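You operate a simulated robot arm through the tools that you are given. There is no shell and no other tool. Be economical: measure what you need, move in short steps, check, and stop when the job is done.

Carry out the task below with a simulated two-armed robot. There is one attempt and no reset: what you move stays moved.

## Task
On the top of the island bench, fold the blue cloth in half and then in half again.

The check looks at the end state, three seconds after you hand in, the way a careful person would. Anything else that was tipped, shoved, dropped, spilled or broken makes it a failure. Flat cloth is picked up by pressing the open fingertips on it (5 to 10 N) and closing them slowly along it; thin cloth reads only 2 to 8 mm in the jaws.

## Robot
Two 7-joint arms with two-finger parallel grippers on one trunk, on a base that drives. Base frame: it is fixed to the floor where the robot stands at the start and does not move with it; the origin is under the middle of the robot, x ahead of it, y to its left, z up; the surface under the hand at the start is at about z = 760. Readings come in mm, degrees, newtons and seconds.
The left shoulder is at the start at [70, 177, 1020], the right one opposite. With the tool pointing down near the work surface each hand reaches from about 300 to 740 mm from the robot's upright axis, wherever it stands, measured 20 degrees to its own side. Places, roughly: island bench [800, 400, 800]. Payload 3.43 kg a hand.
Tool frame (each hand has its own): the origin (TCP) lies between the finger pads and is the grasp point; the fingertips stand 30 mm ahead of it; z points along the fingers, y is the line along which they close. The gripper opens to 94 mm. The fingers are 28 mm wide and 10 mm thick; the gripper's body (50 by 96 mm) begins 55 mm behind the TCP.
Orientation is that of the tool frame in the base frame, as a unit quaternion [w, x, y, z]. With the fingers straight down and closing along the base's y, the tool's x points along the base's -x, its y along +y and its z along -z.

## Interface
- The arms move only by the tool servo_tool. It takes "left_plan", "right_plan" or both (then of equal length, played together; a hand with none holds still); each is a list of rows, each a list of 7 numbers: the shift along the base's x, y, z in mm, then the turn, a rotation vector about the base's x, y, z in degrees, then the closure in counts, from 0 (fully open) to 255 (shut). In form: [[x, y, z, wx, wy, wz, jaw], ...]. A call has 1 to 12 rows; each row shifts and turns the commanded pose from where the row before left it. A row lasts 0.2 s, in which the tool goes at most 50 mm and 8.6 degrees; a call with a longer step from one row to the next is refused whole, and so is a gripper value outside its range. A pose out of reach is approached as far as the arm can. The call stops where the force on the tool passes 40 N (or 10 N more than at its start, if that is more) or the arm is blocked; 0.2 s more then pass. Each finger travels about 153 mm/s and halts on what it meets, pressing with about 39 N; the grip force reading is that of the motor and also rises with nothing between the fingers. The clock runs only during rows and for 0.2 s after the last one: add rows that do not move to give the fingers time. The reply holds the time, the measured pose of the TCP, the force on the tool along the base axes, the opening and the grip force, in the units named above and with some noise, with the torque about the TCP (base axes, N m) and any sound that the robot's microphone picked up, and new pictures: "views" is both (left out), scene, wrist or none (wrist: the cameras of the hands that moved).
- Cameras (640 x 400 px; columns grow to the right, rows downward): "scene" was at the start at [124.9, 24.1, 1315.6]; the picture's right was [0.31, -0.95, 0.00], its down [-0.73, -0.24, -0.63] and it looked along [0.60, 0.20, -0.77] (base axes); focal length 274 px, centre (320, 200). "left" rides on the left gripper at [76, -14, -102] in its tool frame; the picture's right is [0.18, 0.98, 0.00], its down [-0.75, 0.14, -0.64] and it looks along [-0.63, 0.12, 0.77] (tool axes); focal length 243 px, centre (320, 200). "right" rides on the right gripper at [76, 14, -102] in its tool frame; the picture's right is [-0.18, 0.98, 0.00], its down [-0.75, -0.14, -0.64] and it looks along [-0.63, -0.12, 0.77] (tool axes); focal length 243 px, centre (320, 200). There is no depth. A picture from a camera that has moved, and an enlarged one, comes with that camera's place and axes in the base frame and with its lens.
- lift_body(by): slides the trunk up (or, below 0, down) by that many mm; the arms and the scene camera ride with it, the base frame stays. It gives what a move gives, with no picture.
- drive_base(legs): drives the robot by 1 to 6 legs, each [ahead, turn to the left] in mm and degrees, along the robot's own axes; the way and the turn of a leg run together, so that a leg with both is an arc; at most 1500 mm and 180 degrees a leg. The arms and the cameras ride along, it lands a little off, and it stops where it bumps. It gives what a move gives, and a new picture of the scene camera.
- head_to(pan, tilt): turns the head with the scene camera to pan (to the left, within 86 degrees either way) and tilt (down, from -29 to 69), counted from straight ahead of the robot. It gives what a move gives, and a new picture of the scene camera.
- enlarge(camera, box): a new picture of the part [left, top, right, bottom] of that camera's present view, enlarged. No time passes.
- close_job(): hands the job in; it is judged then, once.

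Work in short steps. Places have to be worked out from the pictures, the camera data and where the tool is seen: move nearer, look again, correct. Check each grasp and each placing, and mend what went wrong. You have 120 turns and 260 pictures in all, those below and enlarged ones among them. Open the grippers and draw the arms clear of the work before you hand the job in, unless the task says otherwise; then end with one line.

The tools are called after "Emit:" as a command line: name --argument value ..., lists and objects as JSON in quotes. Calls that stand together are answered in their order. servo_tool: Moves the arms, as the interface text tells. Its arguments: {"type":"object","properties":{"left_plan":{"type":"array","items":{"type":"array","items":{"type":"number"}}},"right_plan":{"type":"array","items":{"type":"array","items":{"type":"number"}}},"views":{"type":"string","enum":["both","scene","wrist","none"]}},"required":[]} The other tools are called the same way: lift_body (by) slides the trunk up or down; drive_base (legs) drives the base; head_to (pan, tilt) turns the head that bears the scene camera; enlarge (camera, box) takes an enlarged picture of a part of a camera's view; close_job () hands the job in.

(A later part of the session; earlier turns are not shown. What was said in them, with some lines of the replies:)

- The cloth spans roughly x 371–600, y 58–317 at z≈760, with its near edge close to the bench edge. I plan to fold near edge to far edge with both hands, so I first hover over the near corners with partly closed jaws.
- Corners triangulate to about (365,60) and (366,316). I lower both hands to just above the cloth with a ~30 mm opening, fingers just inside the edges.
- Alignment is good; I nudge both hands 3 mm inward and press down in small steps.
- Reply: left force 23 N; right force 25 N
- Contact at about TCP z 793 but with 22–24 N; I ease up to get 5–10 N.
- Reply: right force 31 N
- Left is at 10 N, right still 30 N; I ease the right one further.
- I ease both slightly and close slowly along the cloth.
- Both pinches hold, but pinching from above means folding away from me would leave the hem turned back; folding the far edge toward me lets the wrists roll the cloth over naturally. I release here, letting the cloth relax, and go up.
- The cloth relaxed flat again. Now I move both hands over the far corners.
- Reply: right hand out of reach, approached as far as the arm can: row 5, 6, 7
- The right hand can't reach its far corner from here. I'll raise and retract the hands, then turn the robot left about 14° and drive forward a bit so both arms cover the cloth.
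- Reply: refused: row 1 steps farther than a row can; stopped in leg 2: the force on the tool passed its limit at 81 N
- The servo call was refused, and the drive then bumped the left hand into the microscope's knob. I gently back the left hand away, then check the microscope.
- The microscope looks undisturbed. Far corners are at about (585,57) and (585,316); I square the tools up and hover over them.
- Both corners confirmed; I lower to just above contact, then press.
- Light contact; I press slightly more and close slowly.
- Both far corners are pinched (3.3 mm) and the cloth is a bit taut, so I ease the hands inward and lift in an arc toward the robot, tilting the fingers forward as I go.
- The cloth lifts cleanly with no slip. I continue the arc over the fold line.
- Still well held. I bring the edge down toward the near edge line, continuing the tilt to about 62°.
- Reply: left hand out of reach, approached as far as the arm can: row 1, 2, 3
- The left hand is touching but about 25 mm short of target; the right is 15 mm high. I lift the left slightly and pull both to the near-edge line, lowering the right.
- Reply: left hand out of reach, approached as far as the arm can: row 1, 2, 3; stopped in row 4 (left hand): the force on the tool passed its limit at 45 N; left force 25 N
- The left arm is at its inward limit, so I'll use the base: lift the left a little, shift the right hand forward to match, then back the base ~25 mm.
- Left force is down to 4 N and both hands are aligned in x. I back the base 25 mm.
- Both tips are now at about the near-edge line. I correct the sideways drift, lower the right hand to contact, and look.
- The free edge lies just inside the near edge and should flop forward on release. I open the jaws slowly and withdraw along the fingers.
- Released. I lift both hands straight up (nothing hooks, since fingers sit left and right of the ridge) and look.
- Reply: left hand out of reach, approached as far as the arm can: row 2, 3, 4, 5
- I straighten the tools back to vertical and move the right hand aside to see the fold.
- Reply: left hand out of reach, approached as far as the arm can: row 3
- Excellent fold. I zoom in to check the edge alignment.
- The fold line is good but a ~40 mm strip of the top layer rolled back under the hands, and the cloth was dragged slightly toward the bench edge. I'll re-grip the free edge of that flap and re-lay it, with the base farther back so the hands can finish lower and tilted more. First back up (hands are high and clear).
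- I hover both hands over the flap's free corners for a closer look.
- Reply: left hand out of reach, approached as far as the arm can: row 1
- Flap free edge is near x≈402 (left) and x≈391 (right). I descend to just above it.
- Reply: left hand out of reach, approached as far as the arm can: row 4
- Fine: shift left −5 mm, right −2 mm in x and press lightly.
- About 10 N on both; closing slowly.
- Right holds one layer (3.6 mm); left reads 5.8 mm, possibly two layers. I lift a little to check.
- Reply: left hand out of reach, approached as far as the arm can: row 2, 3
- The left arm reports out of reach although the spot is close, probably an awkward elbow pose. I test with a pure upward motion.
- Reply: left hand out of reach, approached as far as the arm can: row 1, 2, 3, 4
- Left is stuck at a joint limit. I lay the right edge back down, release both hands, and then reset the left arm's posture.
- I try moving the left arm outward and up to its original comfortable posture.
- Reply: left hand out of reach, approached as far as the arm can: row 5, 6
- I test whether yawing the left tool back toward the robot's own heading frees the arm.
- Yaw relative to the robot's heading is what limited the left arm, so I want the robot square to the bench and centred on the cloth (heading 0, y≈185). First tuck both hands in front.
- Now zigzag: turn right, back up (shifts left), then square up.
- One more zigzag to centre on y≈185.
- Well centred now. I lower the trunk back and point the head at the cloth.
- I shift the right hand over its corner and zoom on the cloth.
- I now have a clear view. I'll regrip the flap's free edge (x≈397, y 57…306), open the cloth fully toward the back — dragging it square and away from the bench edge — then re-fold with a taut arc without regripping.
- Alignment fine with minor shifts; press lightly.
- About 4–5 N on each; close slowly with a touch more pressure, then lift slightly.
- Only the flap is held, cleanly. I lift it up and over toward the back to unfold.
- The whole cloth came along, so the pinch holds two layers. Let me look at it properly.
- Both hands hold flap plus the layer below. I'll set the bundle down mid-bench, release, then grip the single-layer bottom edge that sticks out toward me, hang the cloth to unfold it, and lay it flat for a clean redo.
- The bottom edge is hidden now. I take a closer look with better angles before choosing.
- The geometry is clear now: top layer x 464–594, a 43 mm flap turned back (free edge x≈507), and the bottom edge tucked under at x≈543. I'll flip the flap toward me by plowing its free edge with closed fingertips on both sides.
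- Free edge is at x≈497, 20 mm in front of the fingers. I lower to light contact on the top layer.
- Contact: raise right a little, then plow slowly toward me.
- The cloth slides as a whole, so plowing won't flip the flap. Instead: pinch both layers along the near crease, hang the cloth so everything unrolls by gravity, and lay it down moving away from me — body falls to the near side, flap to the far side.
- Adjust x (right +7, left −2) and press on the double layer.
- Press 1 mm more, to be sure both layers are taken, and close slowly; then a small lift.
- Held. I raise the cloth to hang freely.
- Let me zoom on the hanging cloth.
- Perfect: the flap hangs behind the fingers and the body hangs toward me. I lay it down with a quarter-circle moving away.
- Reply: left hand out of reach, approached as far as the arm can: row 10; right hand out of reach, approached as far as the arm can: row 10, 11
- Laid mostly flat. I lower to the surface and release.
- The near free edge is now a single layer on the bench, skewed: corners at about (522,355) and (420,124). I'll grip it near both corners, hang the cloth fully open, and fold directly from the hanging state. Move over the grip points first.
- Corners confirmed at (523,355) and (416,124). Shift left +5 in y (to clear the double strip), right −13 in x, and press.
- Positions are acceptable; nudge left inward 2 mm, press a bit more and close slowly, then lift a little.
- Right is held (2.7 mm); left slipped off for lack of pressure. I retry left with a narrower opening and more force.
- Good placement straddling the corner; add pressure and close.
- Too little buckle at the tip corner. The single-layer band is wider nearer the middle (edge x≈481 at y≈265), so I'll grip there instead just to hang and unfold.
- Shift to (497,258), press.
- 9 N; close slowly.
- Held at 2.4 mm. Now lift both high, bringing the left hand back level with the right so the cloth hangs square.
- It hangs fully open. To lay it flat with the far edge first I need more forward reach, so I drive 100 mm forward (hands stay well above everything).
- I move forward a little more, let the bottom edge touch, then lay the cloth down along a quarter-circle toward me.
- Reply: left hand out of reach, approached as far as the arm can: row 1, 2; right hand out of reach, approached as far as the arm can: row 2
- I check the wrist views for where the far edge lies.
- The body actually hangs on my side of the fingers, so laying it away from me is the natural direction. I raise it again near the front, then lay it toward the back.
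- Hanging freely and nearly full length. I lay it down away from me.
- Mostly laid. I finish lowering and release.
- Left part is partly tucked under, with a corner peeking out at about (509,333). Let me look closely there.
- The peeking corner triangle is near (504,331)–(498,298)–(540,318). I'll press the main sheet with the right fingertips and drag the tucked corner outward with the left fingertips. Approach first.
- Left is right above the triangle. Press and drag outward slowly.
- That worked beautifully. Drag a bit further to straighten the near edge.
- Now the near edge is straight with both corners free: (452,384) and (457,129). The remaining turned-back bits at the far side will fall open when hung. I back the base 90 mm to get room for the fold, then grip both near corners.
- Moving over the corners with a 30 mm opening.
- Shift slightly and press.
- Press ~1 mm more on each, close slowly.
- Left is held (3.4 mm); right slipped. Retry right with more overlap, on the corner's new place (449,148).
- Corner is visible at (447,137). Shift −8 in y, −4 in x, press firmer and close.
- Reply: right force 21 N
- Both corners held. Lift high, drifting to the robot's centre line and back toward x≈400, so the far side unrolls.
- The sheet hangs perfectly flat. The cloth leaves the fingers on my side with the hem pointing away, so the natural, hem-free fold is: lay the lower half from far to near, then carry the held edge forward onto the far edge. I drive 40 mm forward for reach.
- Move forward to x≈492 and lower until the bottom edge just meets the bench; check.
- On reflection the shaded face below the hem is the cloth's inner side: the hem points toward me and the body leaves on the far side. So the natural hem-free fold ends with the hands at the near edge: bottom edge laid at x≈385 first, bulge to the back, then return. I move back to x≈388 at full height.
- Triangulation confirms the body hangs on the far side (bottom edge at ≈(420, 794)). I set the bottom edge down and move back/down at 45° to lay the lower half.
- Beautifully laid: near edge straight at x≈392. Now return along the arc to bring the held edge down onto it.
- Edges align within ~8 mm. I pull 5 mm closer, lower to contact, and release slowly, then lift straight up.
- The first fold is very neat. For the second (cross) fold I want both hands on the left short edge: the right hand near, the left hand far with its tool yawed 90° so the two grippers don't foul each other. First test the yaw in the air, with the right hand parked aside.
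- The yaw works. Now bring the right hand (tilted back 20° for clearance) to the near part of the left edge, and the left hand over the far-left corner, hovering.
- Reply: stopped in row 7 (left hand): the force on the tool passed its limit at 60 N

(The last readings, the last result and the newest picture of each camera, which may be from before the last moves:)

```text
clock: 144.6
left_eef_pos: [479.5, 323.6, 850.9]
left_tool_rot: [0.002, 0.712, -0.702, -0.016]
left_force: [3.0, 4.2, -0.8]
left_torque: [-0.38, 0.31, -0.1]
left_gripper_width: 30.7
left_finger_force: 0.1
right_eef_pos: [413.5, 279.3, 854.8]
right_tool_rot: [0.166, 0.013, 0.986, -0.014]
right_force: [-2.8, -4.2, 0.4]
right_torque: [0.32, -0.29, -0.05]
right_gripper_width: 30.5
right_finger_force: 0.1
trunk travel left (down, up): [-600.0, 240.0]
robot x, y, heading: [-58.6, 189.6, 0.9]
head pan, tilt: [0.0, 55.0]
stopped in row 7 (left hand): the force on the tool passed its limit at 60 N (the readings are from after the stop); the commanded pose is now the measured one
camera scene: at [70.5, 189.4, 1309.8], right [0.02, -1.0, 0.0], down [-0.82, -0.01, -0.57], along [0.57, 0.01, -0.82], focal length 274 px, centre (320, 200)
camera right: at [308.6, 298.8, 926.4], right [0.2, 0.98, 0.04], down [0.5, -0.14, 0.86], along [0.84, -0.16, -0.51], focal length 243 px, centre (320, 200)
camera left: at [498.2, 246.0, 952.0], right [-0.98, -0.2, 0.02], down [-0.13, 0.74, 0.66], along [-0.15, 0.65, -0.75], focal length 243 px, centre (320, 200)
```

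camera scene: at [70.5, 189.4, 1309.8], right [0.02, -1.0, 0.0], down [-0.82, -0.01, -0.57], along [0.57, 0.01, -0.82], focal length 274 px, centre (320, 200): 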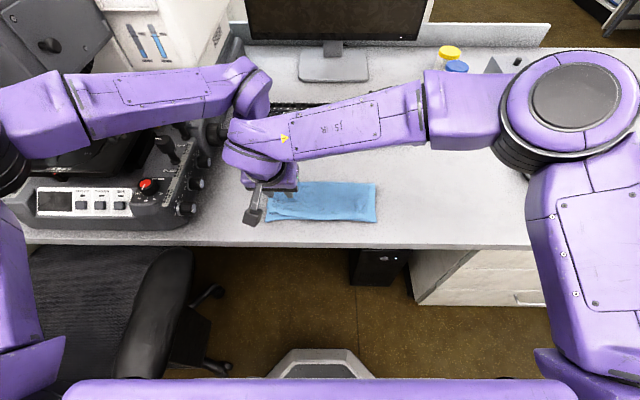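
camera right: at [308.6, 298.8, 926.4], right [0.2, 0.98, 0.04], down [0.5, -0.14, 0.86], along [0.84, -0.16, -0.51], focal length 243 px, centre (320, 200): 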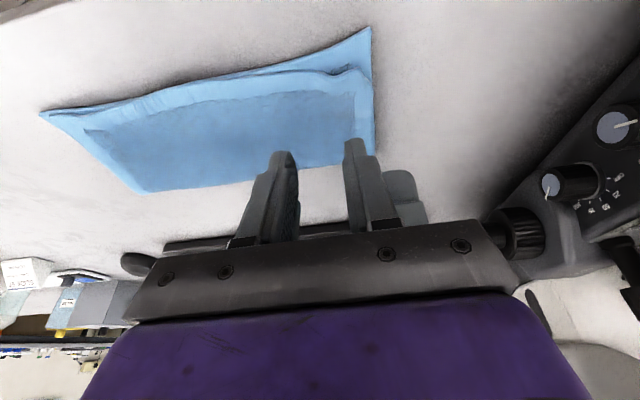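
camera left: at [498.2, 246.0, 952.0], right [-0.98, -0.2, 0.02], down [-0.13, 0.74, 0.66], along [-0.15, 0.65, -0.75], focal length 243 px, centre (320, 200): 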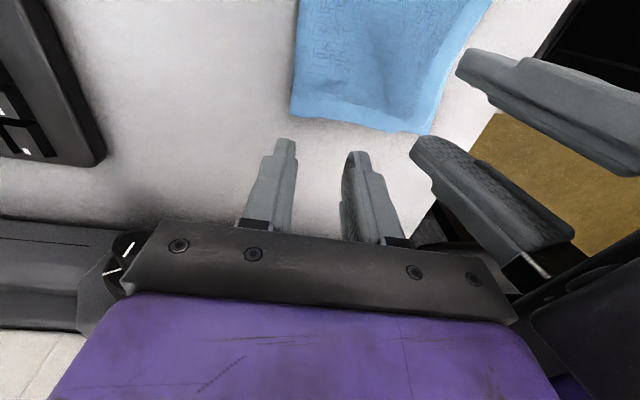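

The wrists touched at this tilt (no harm to objects). I back the right hand away and tilt it to about 47°, so its body is well toward me, then re-approach.

Emit:
servo_tool --left_plan '[[0, 3, 2, 0, 0, 0, 172], [0, 0, 0, 0, 0, 0, 172], [0, 0, 0, 0, 0, 0, 172], [0, 0, 0, 0, 0, 0, 172], [0, 0, 0, 0, 0, 0, 172], [0, 0, 0, 0, 0, 0, 172]]' --right_plan '[[-15, -5, 0, 0, 0, 0, 172], [-20, 0, 0, 0, -6, 0, 172], [-5, 0, 0, 0, -7, 0, 172], [0, 2, 0, 0, -7, 0, 172], [0, 3, 0, 0, -7, 0, 172], [0, 0, 0, 0, 0, 0, 172]]' --views "scene"

```text
clock: 146.0
left_eef_pos: [478.8, 325.2, 853.1]
left_tool_rot: [0.002, 0.711, -0.703, -0.017]
left_force: [-0.6, 0.4, 0.2]
left_torque: [-0.02, 0.01, -0.01]
left_gripper_width: 30.4
left_finger_force: 0.0
right_eef_pos: [373.5, 278.5, 855.2]
right_tool_rot: [0.393, 0.017, 0.919, -0.01]
right_force: [0.1, 0.3, 0.4]
right_torque: [0.0, 0.01, 0.02]
right_gripper_width: 30.6
right_finger_force: 0.0
trunk travel left (down, up): [-600.0, 240.0]
robot x, y, heading: [-54.1, 187.4, 1.1]
head pan, tilt: [0.0, 55.0]
camera scene: at [70.1, 187.5, 1309.9], right [0.01, -1.0, 0.0], down [-0.82, -0.01, -0.57], along [0.57, 0.01, -0.82], focal length 274 px, centre (320, 200)
```

scene: 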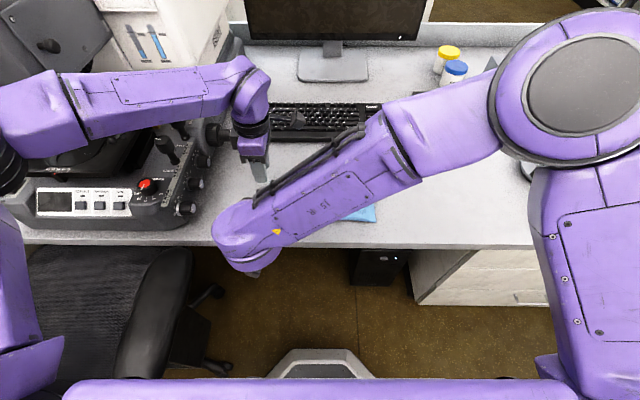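

Clear now. I lower both toward the left edge: left at the far corner, right at the near corner.

Emit:
servo_tool --left_plan '[[-3, -4, -15, 0, 0, 0, 172], [-2, -4, -20, 0, 0, 0, 172], [0, 0, -13, 0, 0, 0, 172], [0, 0, 0, 0, 0, 0, 172]]' --right_plan '[[11, 4, -15, 0, 0, 0, 172], [11, 4, -20, 0, 0, 0, 172], [11, 4, -17, 0, 0, 0, 172], [0, 0, 0, 0, 0, 0, 172]]' --views "wrist"

```text
clock: 147.0
left_eef_pos: [474.3, 318.2, 805.6]
left_tool_rot: [0.001, 0.711, -0.703, -0.017]
left_force: [0.2, 0.3, -0.3]
left_torque: [0.0, 0.0, -0.03]
left_gripper_width: 30.6
left_finger_force: 0.1
right_eef_pos: [406.6, 291.1, 804.4]
right_tool_rot: [0.393, 0.016, 0.92, -0.01]
right_force: [-0.2, 0.0, -1.2]
right_torque: [0.01, 0.02, 0.0]
right_gripper_width: 30.5
right_finger_force: 0.2
trunk travel left (down, up): [-600.0, 240.0]
robot x, y, heading: [-52.8, 183.6, 1.0]
head pan, tilt: [0.0, 55.0]
camera right: at [280.9, 309.7, 819.3], right [0.16, 0.98, 0.13], down [0.05, -0.14, 0.99], along [0.99, -0.16, -0.07], focal length 243 px, centre (320, 200)
camera left: at [492.5, 239.5, 907.3], right [-0.98, -0.2, 0.02], down [-0.13, 0.74, 0.66], along [-0.14, 0.65, -0.75], focal length 243 px, centre (320, 200)
```

right: 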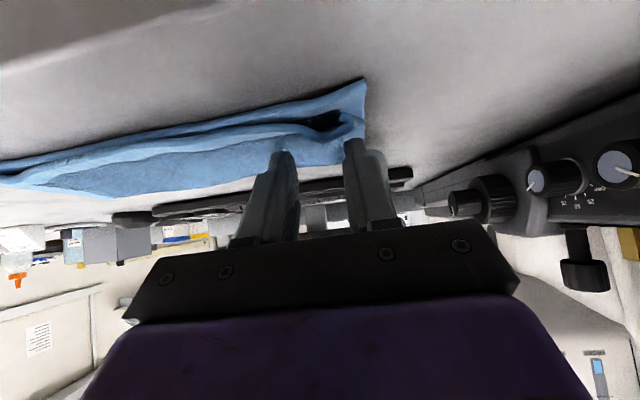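
left: 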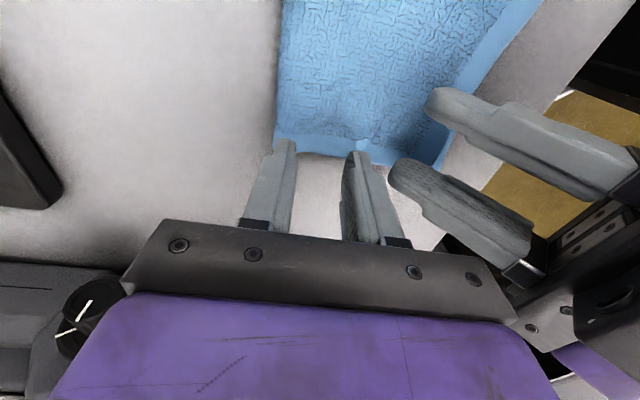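

Both placed well. Press down (two layers, so a bit firmer).

Emit:
servo_tool --left_plan '[[0, 4, -5, 0, 0, 0, 172], [0, 0, -4, 0, 0, 0, 172], [0, 0, -2, 0, 0, 0, 172], [0, 0, 0, 0, 0, 0, 172]]' --right_plan '[[0, 0, -5, 0, 0, 0, 172], [0, 0, -3, 0, 0, 0, 172], [0, 0, -2, 0, 0, 0, 172], [0, 0, 0, 0, 0, 0, 172]]' --views "none"

```text
clock: 148.0
left_eef_pos: [472.9, 321.9, 796.9]
left_tool_rot: [0.0, 0.711, -0.703, -0.016]
left_force: [0.5, -0.8, 4.2]
left_torque: [-0.02, -0.06, 0.06]
left_gripper_width: 30.7
left_finger_force: 0.1
right_eef_pos: [405.7, 291.7, 795.0]
right_tool_rot: [0.394, 0.016, 0.919, -0.009]
right_force: [1.9, 0.7, 12.5]
right_torque: [0.09, -0.24, -0.01]
right_gripper_width: 30.5
right_finger_force: 0.0
trunk travel left (down, up): [-600.0, 240.0]
robot x, y, heading: [-52.2, 186.6, 0.8]
head pan, tilt: [0.0, 55.0]
```

Right at 12 N; press left ~2 mm more, then close both slowly.

Emit:
servo_tool --left_plan '[[0, 0, -2, 0, 0, 0, 172], [0, 0, 0, 0, 0, 0, 182], [0, 0, 0, 0, 0, 0, 192], [0, 0, 0, 0, 0, 0, 202], [0, 0, 0, 0, 0, 0, 212], [0, 0, 0, 0, 0, 0, 222], [0, 0, 0, 0, 0, 0, 232], [0, 0, 0, 0, 0, 0, 242], [0, 0, 0, 0, 0, 0, 255], [0, 0, 0, 0, 0, 0, 255], [0, 0, 0, 0, 0, 0, 255]]' --right_plan '[[0, 0, 0, 0, 0, 0, 172], [0, 0, 0, 0, 0, 0, 182], [0, 0, 0, 0, 0, 0, 192], [0, 0, 0, 0, 0, 0, 202], [0, 0, 0, 0, 0, 0, 212], [0, 0, 0, 0, 0, 0, 222], [0, 0, 0, 0, 0, 0, 232], [0, 0, 0, 0, 0, 0, 242], [0, 0, 0, 0, 0, 0, 255], [0, 0, 0, 0, 0, 0, 255], [0, 0, 0, 0, 0, 0, 255]]' --views "wrist"

```text
clock: 150.4
left_eef_pos: [470.7, 321.9, 795.1]
left_tool_rot: [0.001, 0.711, -0.703, -0.016]
left_force: [-16.6, -5.5, 25.4]
left_torque: [-0.39, 0.52, -0.17]
left_gripper_width: 3.9
left_finger_force: 39.0
right_eef_pos: [404.6, 289.3, 796.6]
right_tool_rot: [0.394, 0.017, 0.919, -0.01]
right_force: [16.3, 5.6, 5.5]
right_torque: [0.2, -0.56, 0.06]
right_gripper_width: 4.7
right_finger_force: 38.5
trunk travel left (down, up): [-600.0, 240.0]
robot x, y, heading: [-53.5, 186.0, 0.9]
head pan, tilt: [0.0, 55.0]
camera right: at [278.4, 309.1, 810.6], right [0.16, 0.98, 0.13], down [0.05, -0.14, 0.99], along [0.99, -0.16, -0.07], focal length 243 px, centre (320, 200)
camera left: at [489.2, 243.0, 896.2], right [-0.98, -0.2, 0.02], down [-0.13, 0.74, 0.66], along [-0.14, 0.65, -0.75], focal length 243 px, centre (320, 200)
```

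right: 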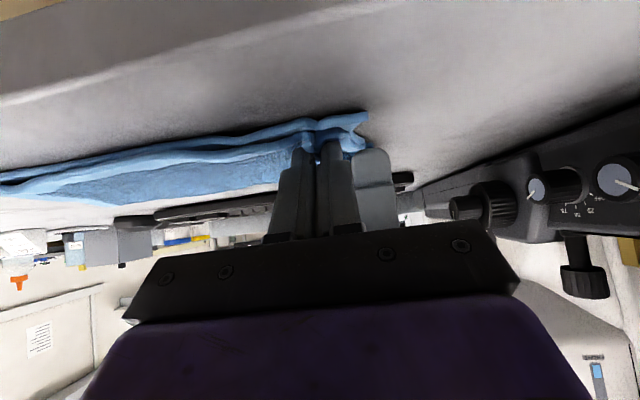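
left: 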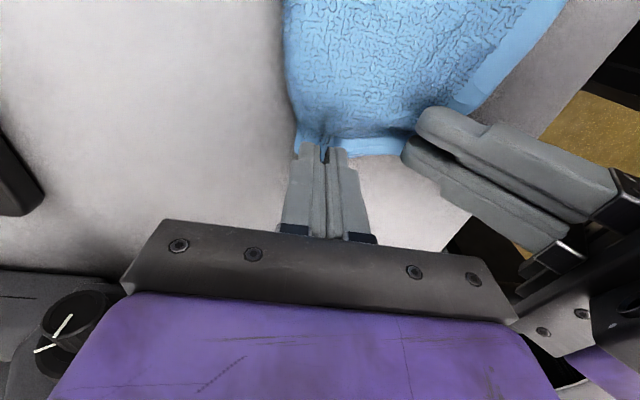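

Both pinched, strongly tensioned toward each other. I ease them together by 3 mm each and lift 45 mm to check that both layers come.

Emit:
servo_tool --left_plan '[[-3, -1, 5, 0, 0, 0, 255], [0, 0, 20, 0, 0, 0, 255], [0, -4, 20, 0, 0, 0, 255], [0, 0, 0, 0, 0, 0, 255]]' --right_plan '[[3, 1, 5, 0, 0, 0, 255], [0, 0, 20, 0, 0, 0, 255], [0, -4, 20, 0, 0, 0, 255], [0, 0, 0, 0, 0, 0, 255]]' --views "wrist"

```text
clock: 151.4
left_eef_pos: [471.0, 315.2, 836.2]
left_tool_rot: [0.002, 0.711, -0.703, -0.017]
left_force: [-0.5, 0.3, -0.1]
left_torque: [0.0, 0.0, 0.02]
left_gripper_width: 3.0
left_finger_force: 37.4
right_eef_pos: [410.1, 287.9, 840.1]
right_tool_rot: [0.393, 0.016, 0.92, -0.01]
right_force: [-1.0, -0.3, 0.2]
right_torque: [0.05, -0.01, 0.02]
right_gripper_width: 4.8
right_finger_force: 39.0
trunk travel left (down, up): [-600.0, 240.0]
robot x, y, heading: [-54.6, 186.6, 1.0]
head pan, tilt: [0.0, 55.0]
camera right: at [284.0, 307.2, 854.6], right [0.16, 0.98, 0.13], down [0.05, -0.14, 0.99], along [0.98, -0.15, -0.08], focal length 243 px, centre (320, 200)
camera left: at [489.5, 237.3, 937.9], right [-0.98, -0.2, 0.02], down [-0.13, 0.74, 0.66], along [-0.15, 0.65, -0.75], focal length 243 px, centre (320, 200)
```

right: 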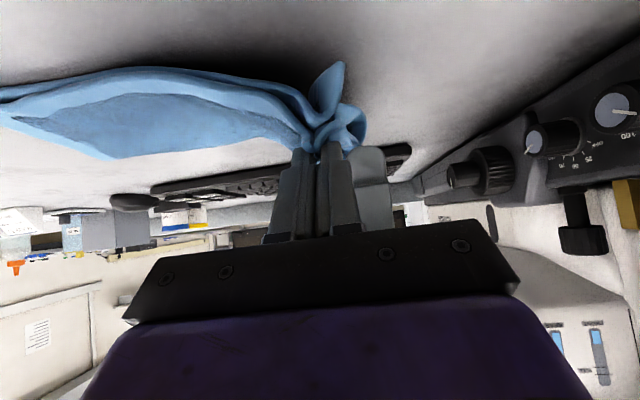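
left: 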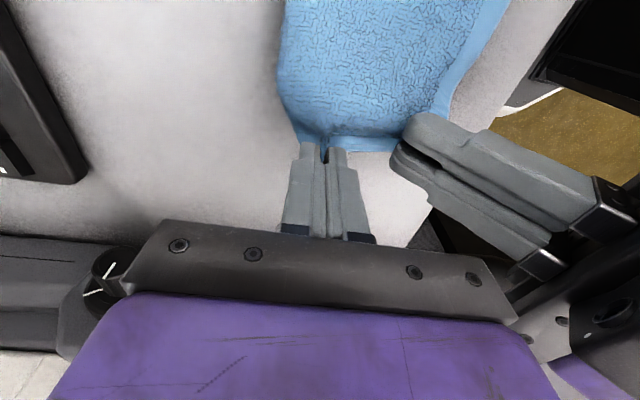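

Both layers rise on the near side (far side is the crease). I now raise the trunk 195 mm so the cloth hangs from its left edge.

Emit:
lift_body --by 195

Emit:
head_to --pan 0 --tilt 60

```text
clock: 153.6
left_eef_pos: [470.5, 314.1, 1033.0]
left_tool_rot: [0.001, 0.71, -0.704, -0.017]
left_force: [-0.1, 0.3, 0.6]
left_torque: [0.0, 0.01, 0.01]
left_gripper_width: 3.1
left_finger_force: 38.2
right_eef_pos: [409.9, 288.2, 1034.5]
right_tool_rot: [0.392, 0.015, 0.92, -0.009]
right_force: [-0.4, 0.1, -0.1]
right_torque: [0.02, -0.02, -0.01]
right_gripper_width: 4.7
right_finger_force: 39.4
trunk travel left (down, up): [-795.0, 45.0]
robot x, y, heading: [-54.3, 183.8, 0.7]
head pan, tilt: [0.0, 55.0]
```

```text
clock: 154.2
left_eef_pos: [471.6, 314.3, 1032.0]
left_tool_rot: [0.002, 0.711, -0.703, -0.018]
left_force: [-1.0, -0.4, -0.5]
left_torque: [0.01, -0.03, 0.06]
left_gripper_width: 3.2
left_finger_force: 37.9
right_eef_pos: [410.0, 288.5, 1035.4]
right_tool_rot: [0.393, 0.016, 0.919, -0.009]
right_force: [-0.3, 1.0, 0.1]
right_torque: [0.01, 0.0, 0.02]
right_gripper_width: 5.0
right_finger_force: 39.3
trunk travel left (down, up): [-795.0, 45.0]
robot x, y, heading: [-54.7, 184.3, 1.0]
head pan, tilt: [0.0, 60.0]
camera scene: at [64.4, 187.9, 1498.9], right [0.01, -1.0, 0.0], down [-0.87, -0.01, -0.5], along [0.5, 0.01, -0.87], focal length 274 px, centre (320, 200)
```

scene: 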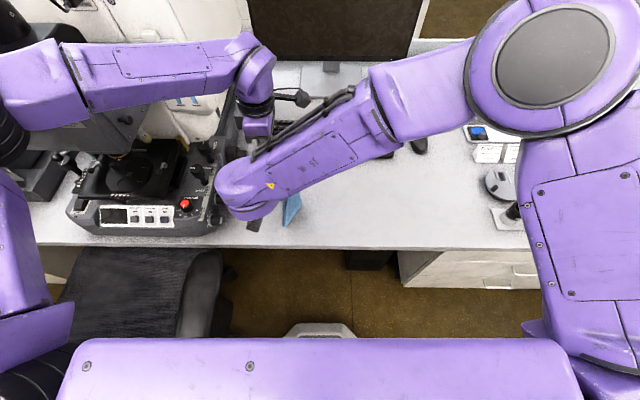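

The right forearm hides it; check the wrist cameras.

Emit:
servo_tool --left_plan '[[0, 0, 0, 0, 0, 0, 255]]' --right_plan '[[0, 0, 0, 0, 0, 0, 255]]' --views "wrist"

```text
clock: 154.6
left_eef_pos: [470.4, 314.4, 1032.3]
left_tool_rot: [0.002, 0.711, -0.703, -0.017]
left_force: [-0.4, 0.1, -0.6]
left_torque: [-0.01, 0.01, 0.02]
left_gripper_width: 3.2
left_finger_force: 38.0
right_eef_pos: [409.4, 287.8, 1034.6]
right_tool_rot: [0.392, 0.016, 0.92, -0.01]
right_force: [1.0, 1.1, 0.2]
right_torque: [0.0, -0.02, 0.03]
right_gripper_width: 4.7
right_finger_force: 39.0
trunk travel left (down, up): [-795.0, 45.0]
robot x, y, heading: [-54.8, 189.6, 0.8]
head pan, tilt: [0.0, 60.0]
camera right: at [284.0, 306.8, 1049.8], right [0.16, 0.98, 0.13], down [0.05, -0.14, 0.99], along [0.99, -0.16, -0.07], focal length 243 px, centre (320, 200)
camera left: at [489.0, 236.7, 1133.2], right [-0.98, -0.2, 0.02], down [-0.13, 0.74, 0.66], along [-0.15, 0.65, -0.75], focal length 243 px, centre (320, 200)
```

right: 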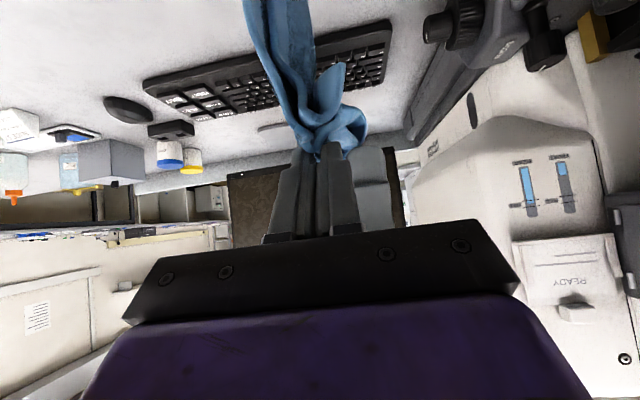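
left: 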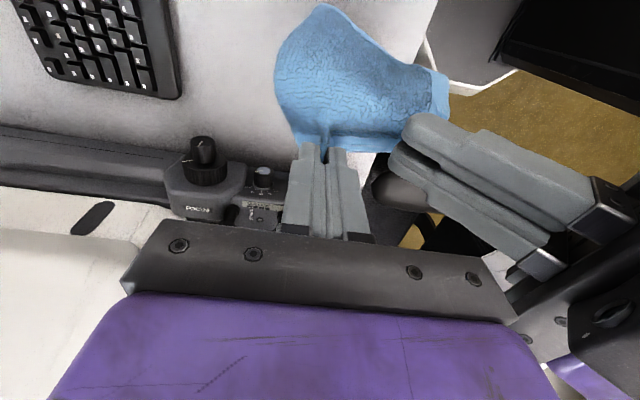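

The cloth hangs with its body on the right-hand side (bottom edge near y≈250). I set it down and lay the lower half by moving right and down.

Emit:
servo_tool --left_plan '[[0, 0, -12, 0, 0, 0, 255], [0, -4, -14, 0, 0, 0, 255], [0, -17, -11, 0, 0, 0, 255], [0, -17, -11, 0, 0, 0, 255], [0, -17, -11, 0, 0, 0, 255], [0, -17, -12, 0, 0, 0, 255], [0, -17, -12, 0, 0, 0, 255], [0, -17, -12, 0, 0, 0, 255], [0, -17, -12, 0, 0, 0, 255], [0, -17, -12, 0, 0, 0, 255], [0, -15, -12, 0, 0, 0, 255], [0, 0, 0, 0, 0, 0, 255]]' --right_plan '[[0, 0, -12, 0, 0, 0, 255], [0, -4, -14, 0, 0, 0, 255], [0, -17, -11, 0, 0, 0, 255], [0, -17, -11, 0, 0, 0, 255], [0, -17, -11, 0, 0, 0, 255], [0, -17, -12, 0, 0, 0, 255], [0, -17, -12, 0, 0, 0, 255], [0, -17, -12, 0, 0, 0, 255], [0, -17, -12, 0, 0, 0, 255], [0, -17, -12, 0, 0, 0, 255], [0, -15, -12, 0, 0, 0, 255], [0, 0, 0, 0, 0, 0, 255]]'

```text
clock: 157.2
left_eef_pos: [470.9, 158.4, 900.6]
left_tool_rot: [0.002, 0.712, -0.702, -0.016]
left_force: [-0.6, 0.1, -0.6]
left_torque: [0.02, 0.02, 0.05]
left_gripper_width: 3.4
left_finger_force: 37.8
right_eef_pos: [409.8, 132.4, 903.6]
right_tool_rot: [0.392, 0.016, 0.92, -0.01]
right_force: [-0.2, 0.8, -0.5]
right_torque: [0.0, 0.0, -0.04]
right_gripper_width: 4.8
right_finger_force: 38.8
trunk travel left (down, up): [-795.0, 45.0]
robot x, y, heading: [-54.0, 189.4, 0.7]
head pan, tilt: [0.0, 60.0]
camera scene: at [63.9, 188.4, 1498.9], right [0.01, -1.0, 0.0], down [-0.87, -0.01, -0.5], along [0.5, 0.01, -0.87], focal length 274 px, centre (320, 200)
camera right: at [284.2, 151.7, 919.7], right [0.16, 0.98, 0.13], down [0.05, -0.14, 0.99], along [0.99, -0.16, -0.07], focal length 243 px, centre (320, 200)
camera left: at [488.8, 80.7, 1002.1], right [-0.98, -0.2, 0.02], down [-0.13, 0.74, 0.66], along [-0.14, 0.65, -0.75], focal length 243 px, centre (320, 200)
```

scene: 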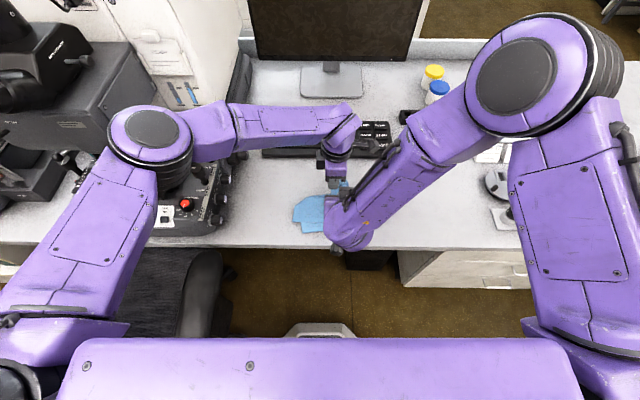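
right: 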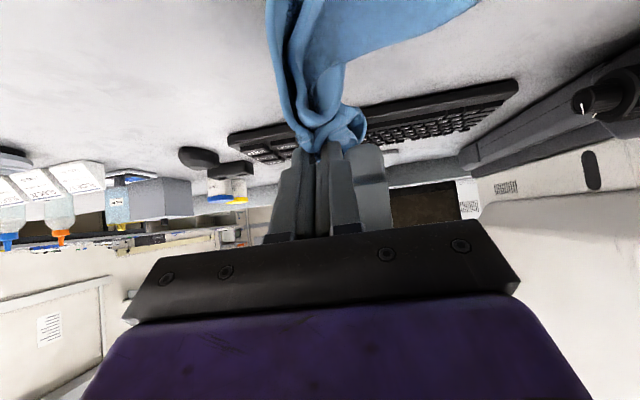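
left: 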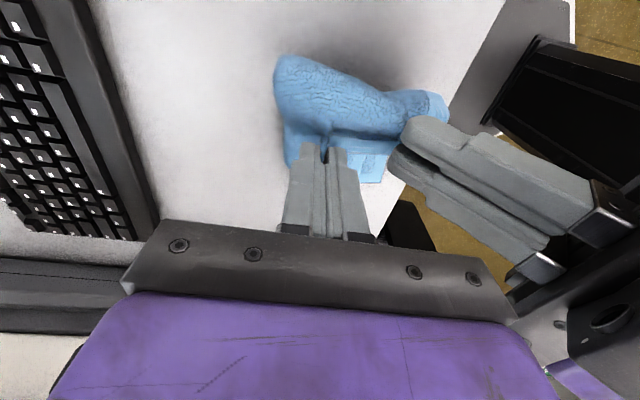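

The lower half lies to the left as intended. Zoom to find the left edge position.

Emit:
enlarge --camera "scene" --box '[270, 170, 370, 250]'

```text
5.00 times, centred on (320, 210) of scene
camera zoom: at [63.9, 188.4, 1498.9], right [0.01, -1.0, 0.0], down [-0.87, -0.01, -0.5], along [0.5, 0.01, -0.87], focal length 1368 px, centre (320, 150)
```

zoom: 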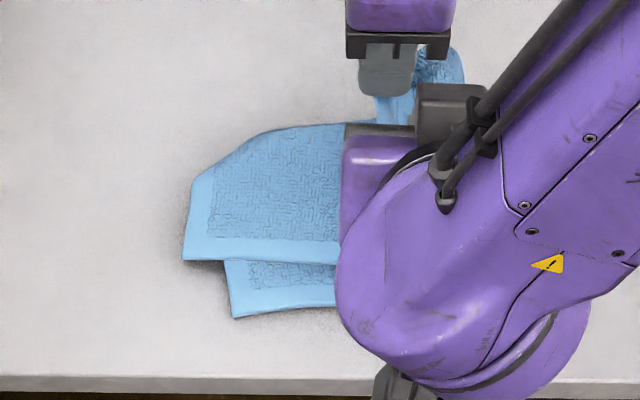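

Lower half lies y≈145–272 (its two layers slid ~25 mm, fixable). Now return along the arc to the left to bring the held edge onto it.

Emit:
servo_tool --left_plan '[[0, 18, -3, 0, 0, 0, 255], [0, 18, -5, 0, 0, 0, 255], [0, 19, -10, 0, 0, 0, 255], [0, 19, -14, 0, 0, 0, 255], [0, 12, -16, 0, 0, 0, 255], [0, 10, -16, 0, 0, 0, 255], [0, 6, -17, 0, 0, 0, 255], [0, 3, -14, 0, 0, 0, 255], [0, 0, 0, 0, 0, 0, 255]]' --right_plan '[[0, 18, -3, 0, 0, 0, 255], [0, 18, -5, 0, 0, 0, 255], [0, 19, -10, 0, 0, 0, 255], [0, 19, -14, 0, 0, 0, 255], [0, 12, -16, 0, 0, 0, 255], [0, 10, -16, 0, 0, 0, 255], [0, 6, -17, 0, 0, 0, 255], [0, 3, -14, 0, 0, 0, 255], [0, 0, 0, 0, 0, 0, 255]]' --views "wrist"

Emit:
enlarge --camera "scene" --box '[250, 160, 390, 250]'

```text
clock: 159.2
left_eef_pos: [470.1, 264.0, 805.9]
left_tool_rot: [0.002, 0.712, -0.702, -0.015]
left_force: [0.3, -0.3, 1.0]
left_torque: [-0.04, -0.07, 0.06]
left_gripper_width: 3.4
left_finger_force: 38.2
right_eef_pos: [410.5, 237.4, 808.1]
right_tool_rot: [0.393, 0.017, 0.92, -0.01]
right_force: [-0.2, -0.7, 1.7]
right_torque: [0.0, -0.04, -0.03]
right_gripper_width: 4.9
right_finger_force: 39.1
trunk travel left (down, up): [-795.0, 45.0]
robot x, y, heading: [-54.7, 184.1, 0.8]
head pan, tilt: [0.0, 60.0]
camera right: at [284.7, 256.6, 823.6], right [0.16, 0.98, 0.13], down [0.05, -0.14, 0.99], along [0.99, -0.16, -0.07], focal length 243 px, centre (320, 200)
camera left: at [487.7, 185.5, 907.3], right [-0.98, -0.2, 0.02], down [-0.13, 0.74, 0.66], along [-0.14, 0.65, -0.75], focal length 243 px, centre (320, 200)
```

right: 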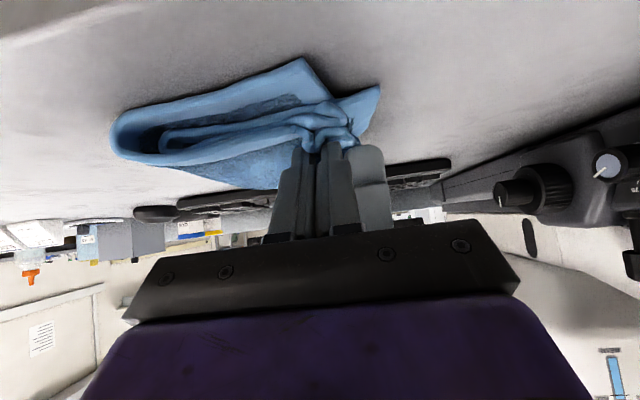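
left: 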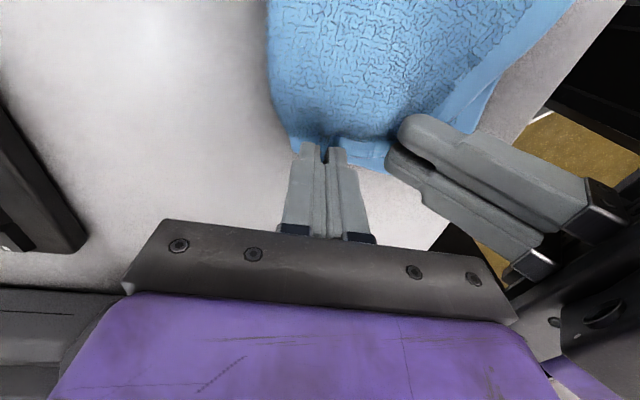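

```text
4.44 times, centred on (320, 205) of scene
camera zoom: at [63.5, 187.8, 1499.0], right [0.01, -1.0, 0.0], down [-0.87, -0.01, -0.5], along [0.5, 0.01, -0.87], focal length 1216 px, centre (320, 178)
```

zoom: 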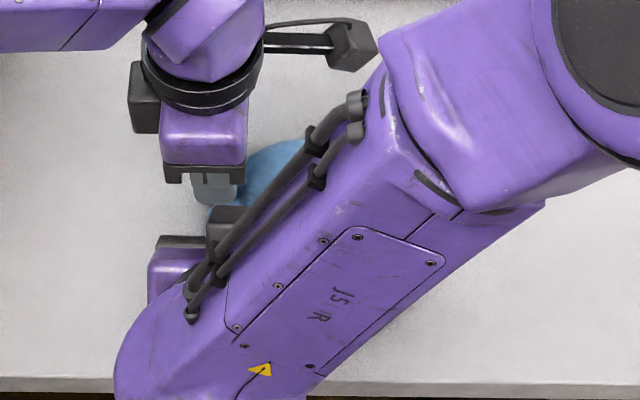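

The right-hand view shows a clean double fold. I lower the last millimetres and release both slowly, then lift (right hand back and up).

Emit:
servo_tool --left_plan '[[0, 2, -4, 0, 0, 0, 255], [0, 0, 0, 0, 0, 0, 240], [0, 0, 0, 0, 0, 0, 225], [0, 0, 0, 0, 0, 0, 210], [0, 0, 0, 0, 0, 0, 195], [0, 0, 0, 0, 0, 0, 180], [0, 0, 0, 0, 0, 0, 172], [0, 0, 12, 0, 0, 0, 172], [0, 5, 30, 0, 0, 0, 172], [0, 15, 40, 0, 0, 0, 172]]' --right_plan '[[0, 2, -7, 0, 0, 0, 255], [0, 0, 0, 0, 0, 0, 240], [0, 0, 0, 0, 0, 0, 225], [0, 0, 0, 0, 0, 0, 210], [0, 0, 0, 0, 0, 0, 195], [0, 0, 0, 0, 0, 0, 180], [0, 0, 0, 0, 0, 0, 172], [-6, 0, 10, 0, 0, 0, 172], [-20, -5, 28, 0, 0, 0, 172], [-15, -30, 30, 0, 0, 0, 172]]' --views "none"

Emit:
servo_tool --right_plan '[[0, -40, 10, 0, 5, 0, 172], [0, -40, 5, 0, 7, 0, 172], [0, -40, 5, 0, 7, 0, 172], [0, -40, 0, 0, 7, 0, 172], [0, -40, 0, 0, 7, 0, 172], [0, -20, 0, 0, 7, 0, 172], [0, 0, 0, 0, 6, 0, 172]]' --views "none"

Emit:
enlarge --camera "scene" --box '[250, 160, 390, 250]'

```text
clock: 161.4
left_eef_pos: [469.0, 286.9, 883.7]
left_tool_rot: [0.0, 0.711, -0.703, -0.016]
left_force: [0.4, 0.4, 0.2]
left_torque: [0.04, 0.02, 0.01]
left_gripper_width: 30.4
left_finger_force: 0.1
right_eef_pos: [367.4, 203.6, 870.7]
right_tool_rot: [0.393, 0.016, 0.919, -0.01]
right_force: [0.1, -0.7, -0.4]
right_torque: [0.03, -0.02, 0.03]
right_gripper_width: 30.9
right_finger_force: 0.1
trunk travel left (down, up): [-795.0, 45.0]
robot x, y, heading: [-55.2, 188.5, 1.0]
head pan, tilt: [0.0, 60.0]
```

```text
clock: 163.0
left_eef_pos: [472.0, 284.1, 882.0]
left_tool_rot: [0.0, 0.71, -0.704, -0.019]
left_force: [0.3, -0.2, -0.1]
left_torque: [0.0, 0.01, -0.01]
left_gripper_width: 30.5
left_finger_force: 0.0
right_eef_pos: [365.5, -10.2, 889.2]
right_tool_rot: [0.029, 0.012, 0.999, -0.022]
right_force: [-0.2, 0.1, -0.4]
right_torque: [0.0, -0.01, 0.01]
right_gripper_width: 30.5
right_finger_force: 0.1
right hand out of reach, approached as far as the arm can: row 6
trunk travel left (down, up): [-795.0, 45.0]
robot x, y, heading: [-55.3, 186.5, 0.9]
head pan, tilt: [0.0, 60.0]
```

```text
4.44 times, centred on (320, 205) of scene
camera zoom: at [65.6, 182.1, 1498.8], right [0.01, -1.0, 0.0], down [-0.87, -0.01, -0.5], along [0.5, 0.01, -0.87], focal length 1216 px, centre (320, 178)
```

zoom: 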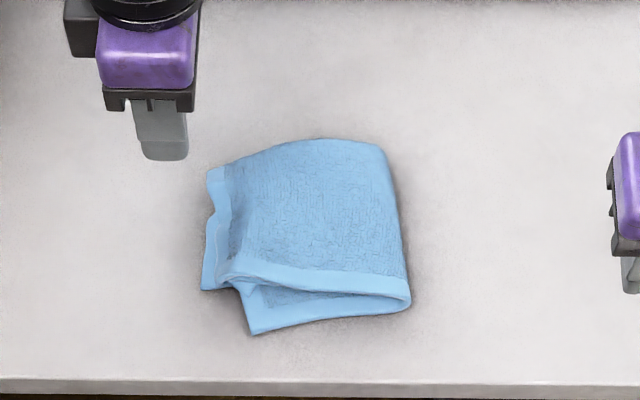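

A proper quarter fold, lying flat with only small edge offsets. I draw both arms up and back, clear of the work, and check the whole scene.

Emit:
servo_tool --left_plan '[[0, 0, 40, 0, 0, 0, 100], [0, 0, 40, 0, 0, 0, 100], [-30, 5, 20, 0, 0, 0, 50], [-35, 5, 0, 0, 0, 0, 0], [-35, 5, 0, 0, 0, 0, 0], [-35, 0, 0, 0, 0, 0, 0]]' --right_plan '[[0, 0, 30, 0, 0, 0, 100], [-15, -10, 30, 0, 0, 0, 100], [-15, -10, 10, 0, 0, 0, 50], [-15, -10, 0, 0, 0, 0, 0], [0, 0, 0, 0, 0, 0, 0], [0, 0, 0, 0, 0, 0, 0]]' --views "scene"

Emit:
enlarge --camera "scene" --box '[270, 170, 370, 240]'

```text
clock: 164.4
left_eef_pos: [333.7, 305.1, 983.9]
left_tool_rot: [0.001, 0.712, -0.702, -0.017]
left_force: [-0.1, 0.0, -0.9]
left_torque: [-0.01, 0.02, 0.0]
left_gripper_width: 94.0
left_finger_force: 0.0
right_eef_pos: [321.1, -37.3, 958.6]
right_tool_rot: [0.03, 0.01, 0.999, -0.023]
right_force: [0.1, -0.2, 0.3]
right_torque: [-0.01, 0.02, 0.01]
right_gripper_width: 94.0
right_finger_force: 0.1
trunk travel left (down, up): [-795.0, 45.0]
robot x, y, heading: [-51.7, 187.6, 0.8]
head pan, tilt: [0.0, 60.0]
camera scene: at [62.9, 188.6, 1499.0], right [0.01, -1.0, 0.0], down [-0.87, -0.01, -0.5], along [0.5, 0.01, -0.87], focal length 274 px, centre (320, 200)
```

scene: 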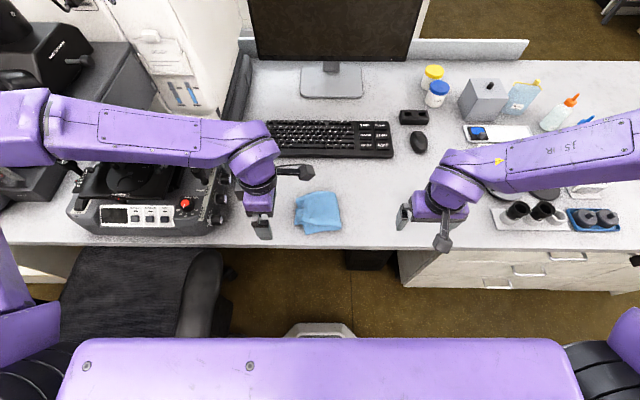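

```text
5.71 times, centred on (320, 205) of scene
camera zoom: at [62.9, 188.6, 1499.0], right [0.01, -1.0, 0.0], down [-0.87, -0.01, -0.5], along [0.5, 0.01, -0.87], focal length 1563 px, centre (320, 171)
```

zoom: 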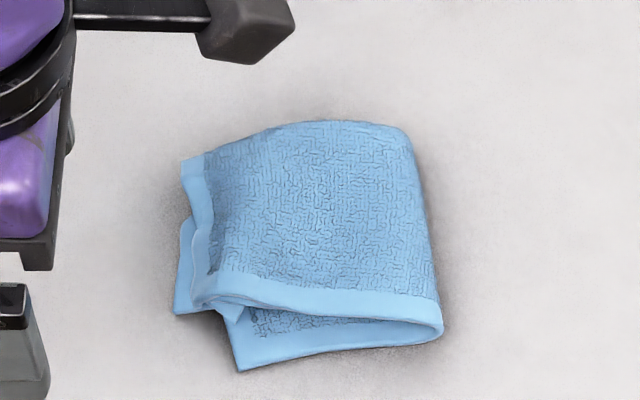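

The cloth is in quarters, everything else stands undisturbed, arms clear and grippers open. Handing in.

Emit:
close_job

```text
The job is handed in.
```

The blue cloth is folded in half and in half again on the island bench. Its edges are off by up to about 25 mm at one near corner. A gripper did bump the microscope's control knob once while I was driving, but in the pictures nothing looks moved or tipped.
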